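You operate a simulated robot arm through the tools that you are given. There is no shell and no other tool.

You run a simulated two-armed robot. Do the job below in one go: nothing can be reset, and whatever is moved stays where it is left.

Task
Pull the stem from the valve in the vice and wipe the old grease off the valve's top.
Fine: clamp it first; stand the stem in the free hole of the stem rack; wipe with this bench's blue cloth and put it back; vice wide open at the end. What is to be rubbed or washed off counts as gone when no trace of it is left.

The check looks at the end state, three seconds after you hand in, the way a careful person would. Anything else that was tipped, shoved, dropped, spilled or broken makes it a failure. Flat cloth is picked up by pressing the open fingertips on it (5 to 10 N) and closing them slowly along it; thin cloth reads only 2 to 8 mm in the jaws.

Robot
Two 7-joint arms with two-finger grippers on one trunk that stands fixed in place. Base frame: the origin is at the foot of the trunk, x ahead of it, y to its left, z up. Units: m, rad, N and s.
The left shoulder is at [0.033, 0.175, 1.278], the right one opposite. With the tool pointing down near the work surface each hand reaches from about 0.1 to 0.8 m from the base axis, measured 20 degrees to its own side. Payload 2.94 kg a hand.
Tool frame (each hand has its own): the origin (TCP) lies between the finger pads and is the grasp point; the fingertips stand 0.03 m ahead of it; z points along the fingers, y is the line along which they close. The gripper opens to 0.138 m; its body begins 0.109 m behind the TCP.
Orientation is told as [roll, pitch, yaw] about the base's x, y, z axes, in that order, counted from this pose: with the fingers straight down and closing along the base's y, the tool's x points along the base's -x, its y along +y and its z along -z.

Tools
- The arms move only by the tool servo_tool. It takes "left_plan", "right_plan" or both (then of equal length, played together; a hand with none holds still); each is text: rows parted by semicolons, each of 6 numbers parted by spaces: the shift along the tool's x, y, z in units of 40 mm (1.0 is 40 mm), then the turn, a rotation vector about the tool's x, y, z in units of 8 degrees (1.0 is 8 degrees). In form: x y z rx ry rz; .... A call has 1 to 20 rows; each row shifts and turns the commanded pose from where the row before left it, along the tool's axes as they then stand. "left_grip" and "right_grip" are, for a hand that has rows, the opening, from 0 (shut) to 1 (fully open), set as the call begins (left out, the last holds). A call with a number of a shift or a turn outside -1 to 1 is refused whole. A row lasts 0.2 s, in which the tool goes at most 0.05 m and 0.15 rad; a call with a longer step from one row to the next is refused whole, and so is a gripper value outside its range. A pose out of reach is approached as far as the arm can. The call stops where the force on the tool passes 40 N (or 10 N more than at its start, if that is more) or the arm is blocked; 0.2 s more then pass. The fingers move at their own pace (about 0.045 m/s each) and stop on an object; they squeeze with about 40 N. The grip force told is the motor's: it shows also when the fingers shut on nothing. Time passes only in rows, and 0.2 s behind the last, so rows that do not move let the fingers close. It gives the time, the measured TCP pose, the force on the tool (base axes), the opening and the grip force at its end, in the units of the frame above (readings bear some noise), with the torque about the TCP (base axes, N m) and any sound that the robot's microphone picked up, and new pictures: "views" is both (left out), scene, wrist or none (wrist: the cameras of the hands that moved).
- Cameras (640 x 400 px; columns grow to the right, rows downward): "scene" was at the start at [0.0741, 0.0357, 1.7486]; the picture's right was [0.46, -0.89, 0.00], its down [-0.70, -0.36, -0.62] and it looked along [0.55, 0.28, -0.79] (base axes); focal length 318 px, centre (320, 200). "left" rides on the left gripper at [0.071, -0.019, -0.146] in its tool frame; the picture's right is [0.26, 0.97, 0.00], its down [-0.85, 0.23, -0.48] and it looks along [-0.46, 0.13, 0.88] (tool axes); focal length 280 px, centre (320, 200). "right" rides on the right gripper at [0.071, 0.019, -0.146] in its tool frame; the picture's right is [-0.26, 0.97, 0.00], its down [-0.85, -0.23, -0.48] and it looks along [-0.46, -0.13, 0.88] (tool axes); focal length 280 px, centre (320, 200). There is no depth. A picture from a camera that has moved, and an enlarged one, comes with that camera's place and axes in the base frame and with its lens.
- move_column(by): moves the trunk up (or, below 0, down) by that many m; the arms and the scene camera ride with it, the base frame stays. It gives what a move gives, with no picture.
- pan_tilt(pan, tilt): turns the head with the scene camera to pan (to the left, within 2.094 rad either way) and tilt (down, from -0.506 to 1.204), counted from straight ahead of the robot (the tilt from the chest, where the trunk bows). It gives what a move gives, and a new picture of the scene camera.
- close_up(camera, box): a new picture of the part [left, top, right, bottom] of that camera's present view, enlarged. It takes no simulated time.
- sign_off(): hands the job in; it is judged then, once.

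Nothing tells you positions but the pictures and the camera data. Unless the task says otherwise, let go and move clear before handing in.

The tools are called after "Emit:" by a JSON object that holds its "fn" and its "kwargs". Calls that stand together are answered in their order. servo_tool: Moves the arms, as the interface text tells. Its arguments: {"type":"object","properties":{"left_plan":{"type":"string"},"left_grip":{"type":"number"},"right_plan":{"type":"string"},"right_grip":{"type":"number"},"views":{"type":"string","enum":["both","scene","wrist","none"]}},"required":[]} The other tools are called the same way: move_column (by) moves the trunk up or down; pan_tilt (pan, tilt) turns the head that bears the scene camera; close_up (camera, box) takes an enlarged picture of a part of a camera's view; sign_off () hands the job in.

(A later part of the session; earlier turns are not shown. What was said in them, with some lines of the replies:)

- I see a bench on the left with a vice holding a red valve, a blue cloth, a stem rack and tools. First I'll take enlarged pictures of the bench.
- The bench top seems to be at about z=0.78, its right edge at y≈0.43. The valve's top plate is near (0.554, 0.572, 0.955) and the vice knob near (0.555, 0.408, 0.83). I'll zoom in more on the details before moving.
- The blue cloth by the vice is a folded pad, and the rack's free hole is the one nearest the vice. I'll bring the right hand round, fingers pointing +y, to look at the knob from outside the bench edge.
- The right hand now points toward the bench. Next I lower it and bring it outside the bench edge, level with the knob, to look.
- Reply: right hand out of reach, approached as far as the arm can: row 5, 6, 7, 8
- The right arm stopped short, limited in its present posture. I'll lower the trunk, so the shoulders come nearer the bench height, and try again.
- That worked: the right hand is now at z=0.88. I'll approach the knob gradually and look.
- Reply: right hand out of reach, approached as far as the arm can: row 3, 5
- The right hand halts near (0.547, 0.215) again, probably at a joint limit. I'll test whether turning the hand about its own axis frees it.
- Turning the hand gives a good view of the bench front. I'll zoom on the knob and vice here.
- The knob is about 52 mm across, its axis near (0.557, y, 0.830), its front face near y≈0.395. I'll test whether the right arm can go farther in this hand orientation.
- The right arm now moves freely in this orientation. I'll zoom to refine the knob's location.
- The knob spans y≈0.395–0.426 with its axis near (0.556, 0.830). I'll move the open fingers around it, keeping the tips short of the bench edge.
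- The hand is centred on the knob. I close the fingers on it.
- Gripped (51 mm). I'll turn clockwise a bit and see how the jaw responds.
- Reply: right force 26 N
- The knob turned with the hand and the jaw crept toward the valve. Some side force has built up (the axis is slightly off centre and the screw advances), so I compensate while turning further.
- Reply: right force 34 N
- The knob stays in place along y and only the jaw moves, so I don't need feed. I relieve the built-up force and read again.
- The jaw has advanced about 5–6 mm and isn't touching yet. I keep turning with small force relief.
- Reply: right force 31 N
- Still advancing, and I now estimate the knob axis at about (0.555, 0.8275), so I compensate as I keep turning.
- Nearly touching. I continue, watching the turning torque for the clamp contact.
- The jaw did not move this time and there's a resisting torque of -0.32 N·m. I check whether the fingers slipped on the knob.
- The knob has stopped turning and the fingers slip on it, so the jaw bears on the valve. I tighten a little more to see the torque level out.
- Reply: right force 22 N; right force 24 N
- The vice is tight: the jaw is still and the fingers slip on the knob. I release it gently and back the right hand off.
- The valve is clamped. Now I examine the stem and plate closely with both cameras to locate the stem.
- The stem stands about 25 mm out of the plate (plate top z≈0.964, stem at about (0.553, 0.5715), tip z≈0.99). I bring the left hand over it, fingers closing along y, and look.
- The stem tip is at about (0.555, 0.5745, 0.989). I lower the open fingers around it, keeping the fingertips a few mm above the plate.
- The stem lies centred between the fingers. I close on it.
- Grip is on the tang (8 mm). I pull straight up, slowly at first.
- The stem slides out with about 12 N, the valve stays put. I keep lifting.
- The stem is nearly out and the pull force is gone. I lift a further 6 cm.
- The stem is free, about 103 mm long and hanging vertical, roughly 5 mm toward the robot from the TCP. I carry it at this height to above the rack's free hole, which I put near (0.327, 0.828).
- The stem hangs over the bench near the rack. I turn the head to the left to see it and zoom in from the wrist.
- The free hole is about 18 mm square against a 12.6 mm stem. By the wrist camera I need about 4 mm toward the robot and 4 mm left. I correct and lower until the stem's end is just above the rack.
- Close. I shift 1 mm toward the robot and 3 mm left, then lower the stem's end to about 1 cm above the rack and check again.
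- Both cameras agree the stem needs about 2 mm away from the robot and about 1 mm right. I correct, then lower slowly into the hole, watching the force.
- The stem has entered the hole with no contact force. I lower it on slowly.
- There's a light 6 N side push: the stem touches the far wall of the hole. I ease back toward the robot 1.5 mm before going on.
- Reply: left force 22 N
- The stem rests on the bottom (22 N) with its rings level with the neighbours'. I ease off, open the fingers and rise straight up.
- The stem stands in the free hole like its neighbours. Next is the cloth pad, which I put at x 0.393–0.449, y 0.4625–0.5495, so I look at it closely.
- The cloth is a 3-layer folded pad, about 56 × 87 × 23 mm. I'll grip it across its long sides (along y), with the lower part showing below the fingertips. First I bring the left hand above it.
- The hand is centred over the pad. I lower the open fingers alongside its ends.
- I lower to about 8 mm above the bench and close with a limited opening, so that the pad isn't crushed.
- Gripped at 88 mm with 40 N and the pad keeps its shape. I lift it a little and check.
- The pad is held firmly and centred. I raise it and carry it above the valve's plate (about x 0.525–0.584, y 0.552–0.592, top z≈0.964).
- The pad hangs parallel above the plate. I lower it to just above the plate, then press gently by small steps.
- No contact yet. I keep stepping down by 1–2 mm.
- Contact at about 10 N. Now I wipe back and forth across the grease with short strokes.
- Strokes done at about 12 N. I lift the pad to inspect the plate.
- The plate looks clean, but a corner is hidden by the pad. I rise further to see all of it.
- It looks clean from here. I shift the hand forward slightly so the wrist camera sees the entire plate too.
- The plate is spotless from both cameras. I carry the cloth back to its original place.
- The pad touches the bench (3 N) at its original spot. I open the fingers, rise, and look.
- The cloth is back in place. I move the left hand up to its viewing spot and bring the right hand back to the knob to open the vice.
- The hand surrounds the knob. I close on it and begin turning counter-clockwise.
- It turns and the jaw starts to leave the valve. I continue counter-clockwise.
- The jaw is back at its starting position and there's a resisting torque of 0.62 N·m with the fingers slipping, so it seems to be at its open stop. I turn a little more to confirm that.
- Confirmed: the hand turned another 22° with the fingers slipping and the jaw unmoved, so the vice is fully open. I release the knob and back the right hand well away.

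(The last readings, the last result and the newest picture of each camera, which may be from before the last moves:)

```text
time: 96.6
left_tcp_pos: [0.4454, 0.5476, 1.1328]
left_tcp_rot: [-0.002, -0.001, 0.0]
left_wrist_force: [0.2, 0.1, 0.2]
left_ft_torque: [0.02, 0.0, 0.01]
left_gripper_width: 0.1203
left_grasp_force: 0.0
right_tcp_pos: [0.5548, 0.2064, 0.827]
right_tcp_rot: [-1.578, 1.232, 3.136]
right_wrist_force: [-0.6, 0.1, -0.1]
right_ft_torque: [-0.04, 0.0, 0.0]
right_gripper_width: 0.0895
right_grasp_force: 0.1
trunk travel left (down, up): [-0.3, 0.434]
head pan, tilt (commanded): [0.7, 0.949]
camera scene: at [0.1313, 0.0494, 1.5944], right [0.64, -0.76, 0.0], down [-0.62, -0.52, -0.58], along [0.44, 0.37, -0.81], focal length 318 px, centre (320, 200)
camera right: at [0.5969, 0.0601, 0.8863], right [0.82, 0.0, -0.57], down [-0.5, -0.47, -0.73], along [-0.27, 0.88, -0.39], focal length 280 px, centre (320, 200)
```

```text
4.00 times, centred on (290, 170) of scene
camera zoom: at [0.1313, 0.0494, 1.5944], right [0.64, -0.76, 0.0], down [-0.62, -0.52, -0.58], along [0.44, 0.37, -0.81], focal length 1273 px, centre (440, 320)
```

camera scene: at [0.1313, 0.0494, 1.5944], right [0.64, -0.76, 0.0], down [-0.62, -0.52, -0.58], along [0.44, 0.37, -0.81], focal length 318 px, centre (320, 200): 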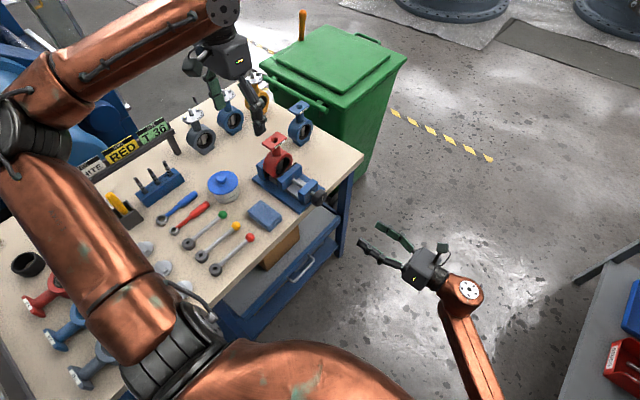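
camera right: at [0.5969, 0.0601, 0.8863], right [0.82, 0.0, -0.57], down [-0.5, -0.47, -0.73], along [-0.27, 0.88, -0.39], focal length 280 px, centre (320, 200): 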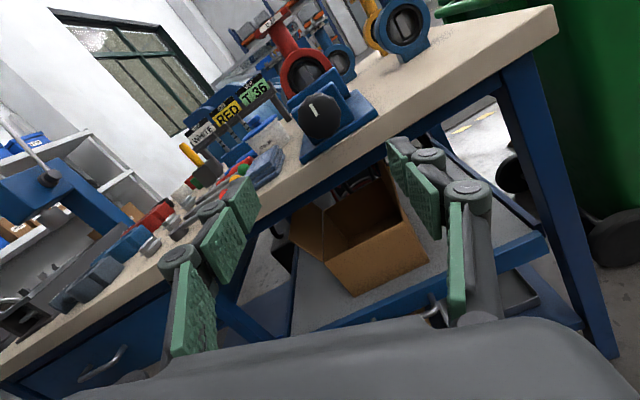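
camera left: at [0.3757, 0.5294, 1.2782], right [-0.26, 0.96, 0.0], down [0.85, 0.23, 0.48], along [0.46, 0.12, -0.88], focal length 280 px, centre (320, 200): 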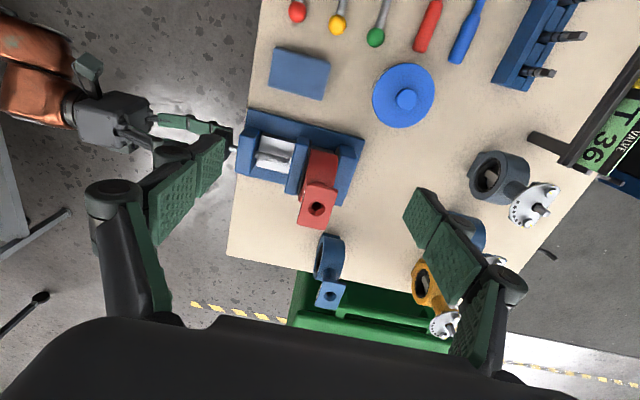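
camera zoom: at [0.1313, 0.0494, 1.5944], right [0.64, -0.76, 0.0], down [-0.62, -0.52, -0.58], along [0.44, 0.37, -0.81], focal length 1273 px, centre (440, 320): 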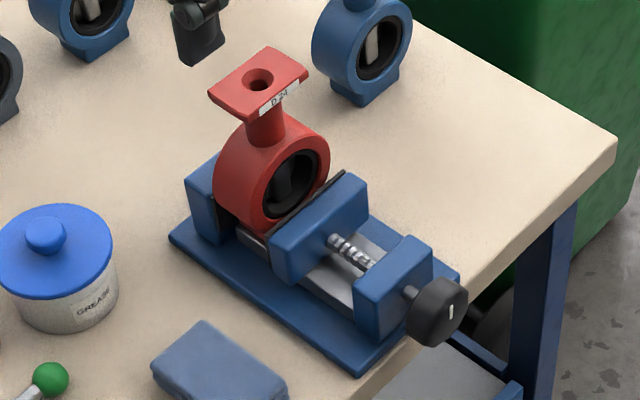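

The vice is wide open and the valve stands upright. I raise the left hand clear and look over the whole bench for a last check.

Emit:
{"fn": "servo_tool", "kwargs": {"left_plan": "0 0 -0.8 0 0 0; 0 0 -0.8 0 0 0; 0 0 -0.8 0 0 0; 0 0 -0.8 0 0 0; 0 0 0 0 0 0", "right_plan": "0 0 -0.7 0 0 0; 0 0 -0.7 0 0 0; 0 0 0 0 0 0; 0 0 0 0 0 0; 0 0 0 0 0 0", "views": "both"}}

Emit:
{"fn": "pan_tilt", "kwargs": {"pan": 0.85, "tilt": 0.9}}

Emit:
{"fn": "close_up", "kwargs": {"camera": "scene", "box": [180, 140, 280, 220]}}

Emit:
{"fn": "close_up", "kwargs": {"camera": "left", "box": [430, 0, 640, 150]}}

Emit:
{"fn": "close_up", "kwargs": {"camera": "left", "box": [240, 40, 400, 200]}}

```text
time: 97.8
left_tcp_pos: [0.4463, 0.5463, 1.2611]
left_tcp_rot: [-0.002, 0.001, 0.0]
left_wrist_force: [-0.2, 1.0, 0.9]
left_ft_torque: [-0.03, 0.0, 0.03]
left_gripper_width: 0.1202
left_grasp_force: 0.0
right_tcp_pos: [0.5569, 0.1486, 0.8262]
right_tcp_rot: [-1.578, 1.234, 3.134]
right_wrist_force: [0.2, 0.1, 0.6]
right_ft_torque: [0.01, 0.01, 0.0]
right_gripper_width: 0.0896
right_grasp_force: 0.1
trunk travel left (down, up): [-0.3, 0.434]
head pan, tilt (commanded): [0.7, 0.949]
camera scene: at [0.1313, 0.0491, 1.5943], right [0.64, -0.76, 0.0], down [-0.62, -0.52, -0.58], along [0.44, 0.37, -0.81], focal length 318 px, centre (320, 200)
camera right: at [0.5977, 0.0032, 0.8866], right [0.82, 0.0, -0.57], down [-0.5, -0.47, -0.73], along [-0.27, 0.88, -0.39], focal length 280 px, centre (320, 200)
camera left: at [0.3746, 0.5269, 1.4068], right [-0.26, 0.96, 0.0], down [0.85, 0.23, 0.48], along [0.46, 0.12, -0.88], focal length 280 px, centre (320, 200)
```

scene: 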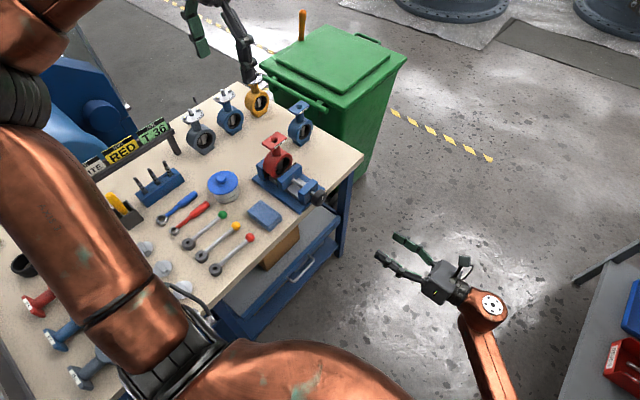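
right: 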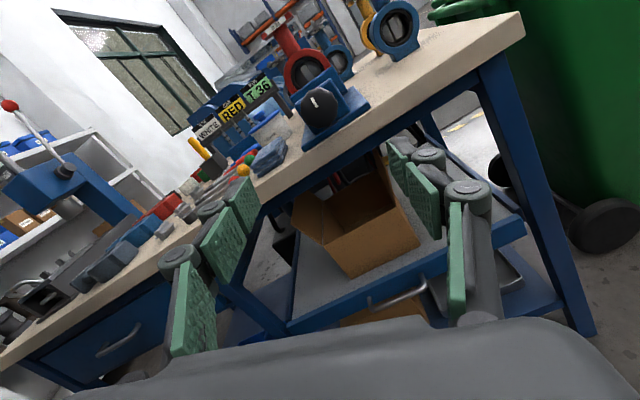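
left: 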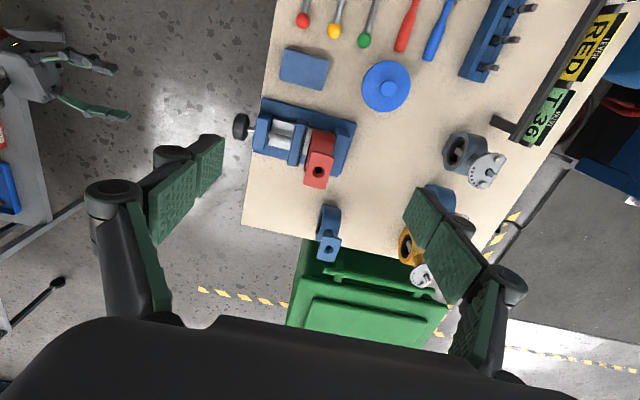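

```text
time: 98.5
left_tcp_pos: [0.4454, 0.5474, 1.2605]
left_tcp_rot: [-0.002, -0.003, -0.001]
left_wrist_force: [-0.4, -0.5, 0.2]
left_ft_torque: [0.0, -0.01, 0.0]
left_gripper_width: 0.12
left_grasp_force: 0.0
right_tcp_pos: [0.5558, 0.1495, 0.827]
right_tcp_rot: [-1.58, 1.234, 3.133]
right_wrist_force: [-0.5, 0.8, 0.0]
right_ft_torque: [0.02, -0.01, -0.01]
right_gripper_width: 0.0895
right_grasp_force: 0.1
trunk travel left (down, up): [-0.3, 0.434]
head pan, tilt (commanded): [0.85, 0.901]
camera scene: at [0.1253, 0.0582, 1.598], right [0.75, -0.66, 0.0], down [-0.52, -0.59, -0.62], along [0.41, 0.47, -0.78], focal length 318 px, centre (320, 200)
```

scene: 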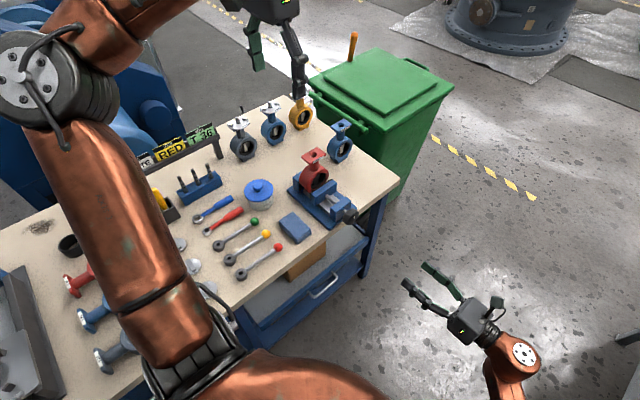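

```text
5.00 times, centred on (230, 180) of scene
camera zoom: at [0.1253, 0.0582, 1.598], right [0.75, -0.66, 0.0], down [-0.52, -0.59, -0.62], along [0.41, 0.47, -0.78], focal length 1591 px, centre (770, 300)
```

zoom: 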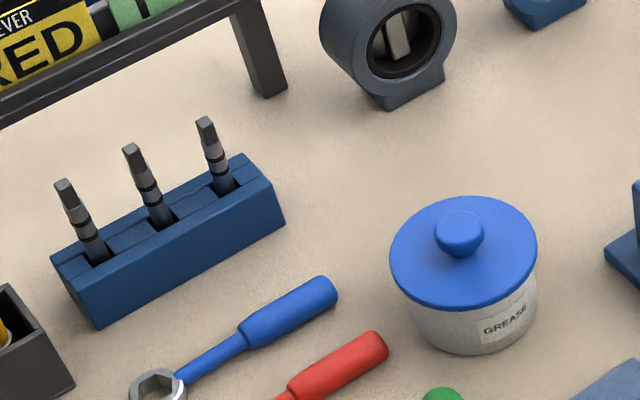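

```text
2.67 times, centred on (535, 75) of left
camera zoom: at [0.3744, 0.5262, 1.407], right [-0.26, 0.96, 0.0], down [0.85, 0.23, 0.48], along [0.46, 0.12, -0.88], focal length 748 px, centre (-253, 533)
```

zoom: 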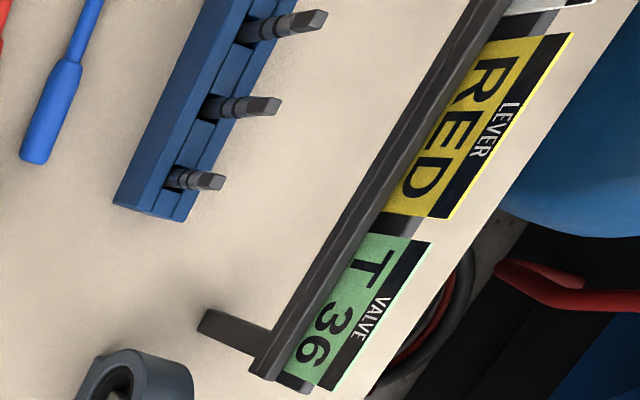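

```text
2.50 times, centred on (320, 120) of left
camera zoom: at [0.3744, 0.5262, 1.407], right [-0.26, 0.96, 0.0], down [0.85, 0.23, 0.48], along [0.46, 0.12, -0.88], focal length 701 px, centre (320, 400)
```

zoom: 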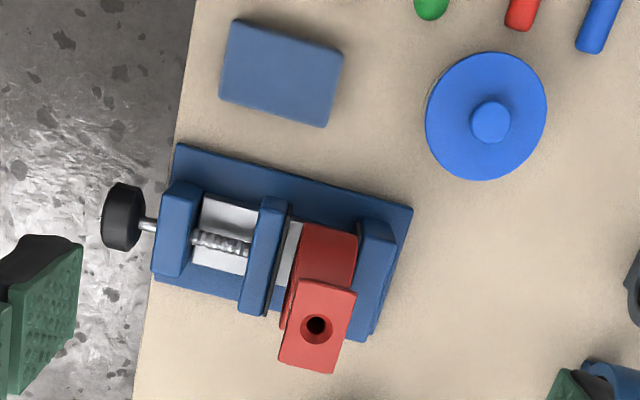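

Everything checks out:
- **Stem:** it stands in the rack's third hole.
- **Valve:** its top is clean and it sits upright in the vice.
- **Vice:** it is open to its stop.
- **Cloth:** it is back in place.
- **Hands:** both are empty and clear.

I hand the job in.

Emit:
{"fn": "sign_off", "kwargs": {}}

```text
The job is handed in.
```

The job is handed in, and every part of it was done:

- **Clamping:** I tightened the vice on the valve first, until the jaw stopped and my fingers slipped on the knob. The valve stayed put while the stem came out.
- **Stem:** it came out with about a 12 N pull. It now stands in the rack's free hole, seated as deep as the other two.
- **Grease:** I wiped the valve's top with this bench's blue cloth at about 12 N. Close views from the scene camera and the left wrist camera showed no trace left.
- **Cloth:** it is back in the spot it came from.
- **Vice:** I opened it until the knob would turn no further. The jaw stands where it was at the start, so it seems to have been fully open then too.

In the last look over the bench nothing else appeared moved or tipped. Both hands are empty and clear.
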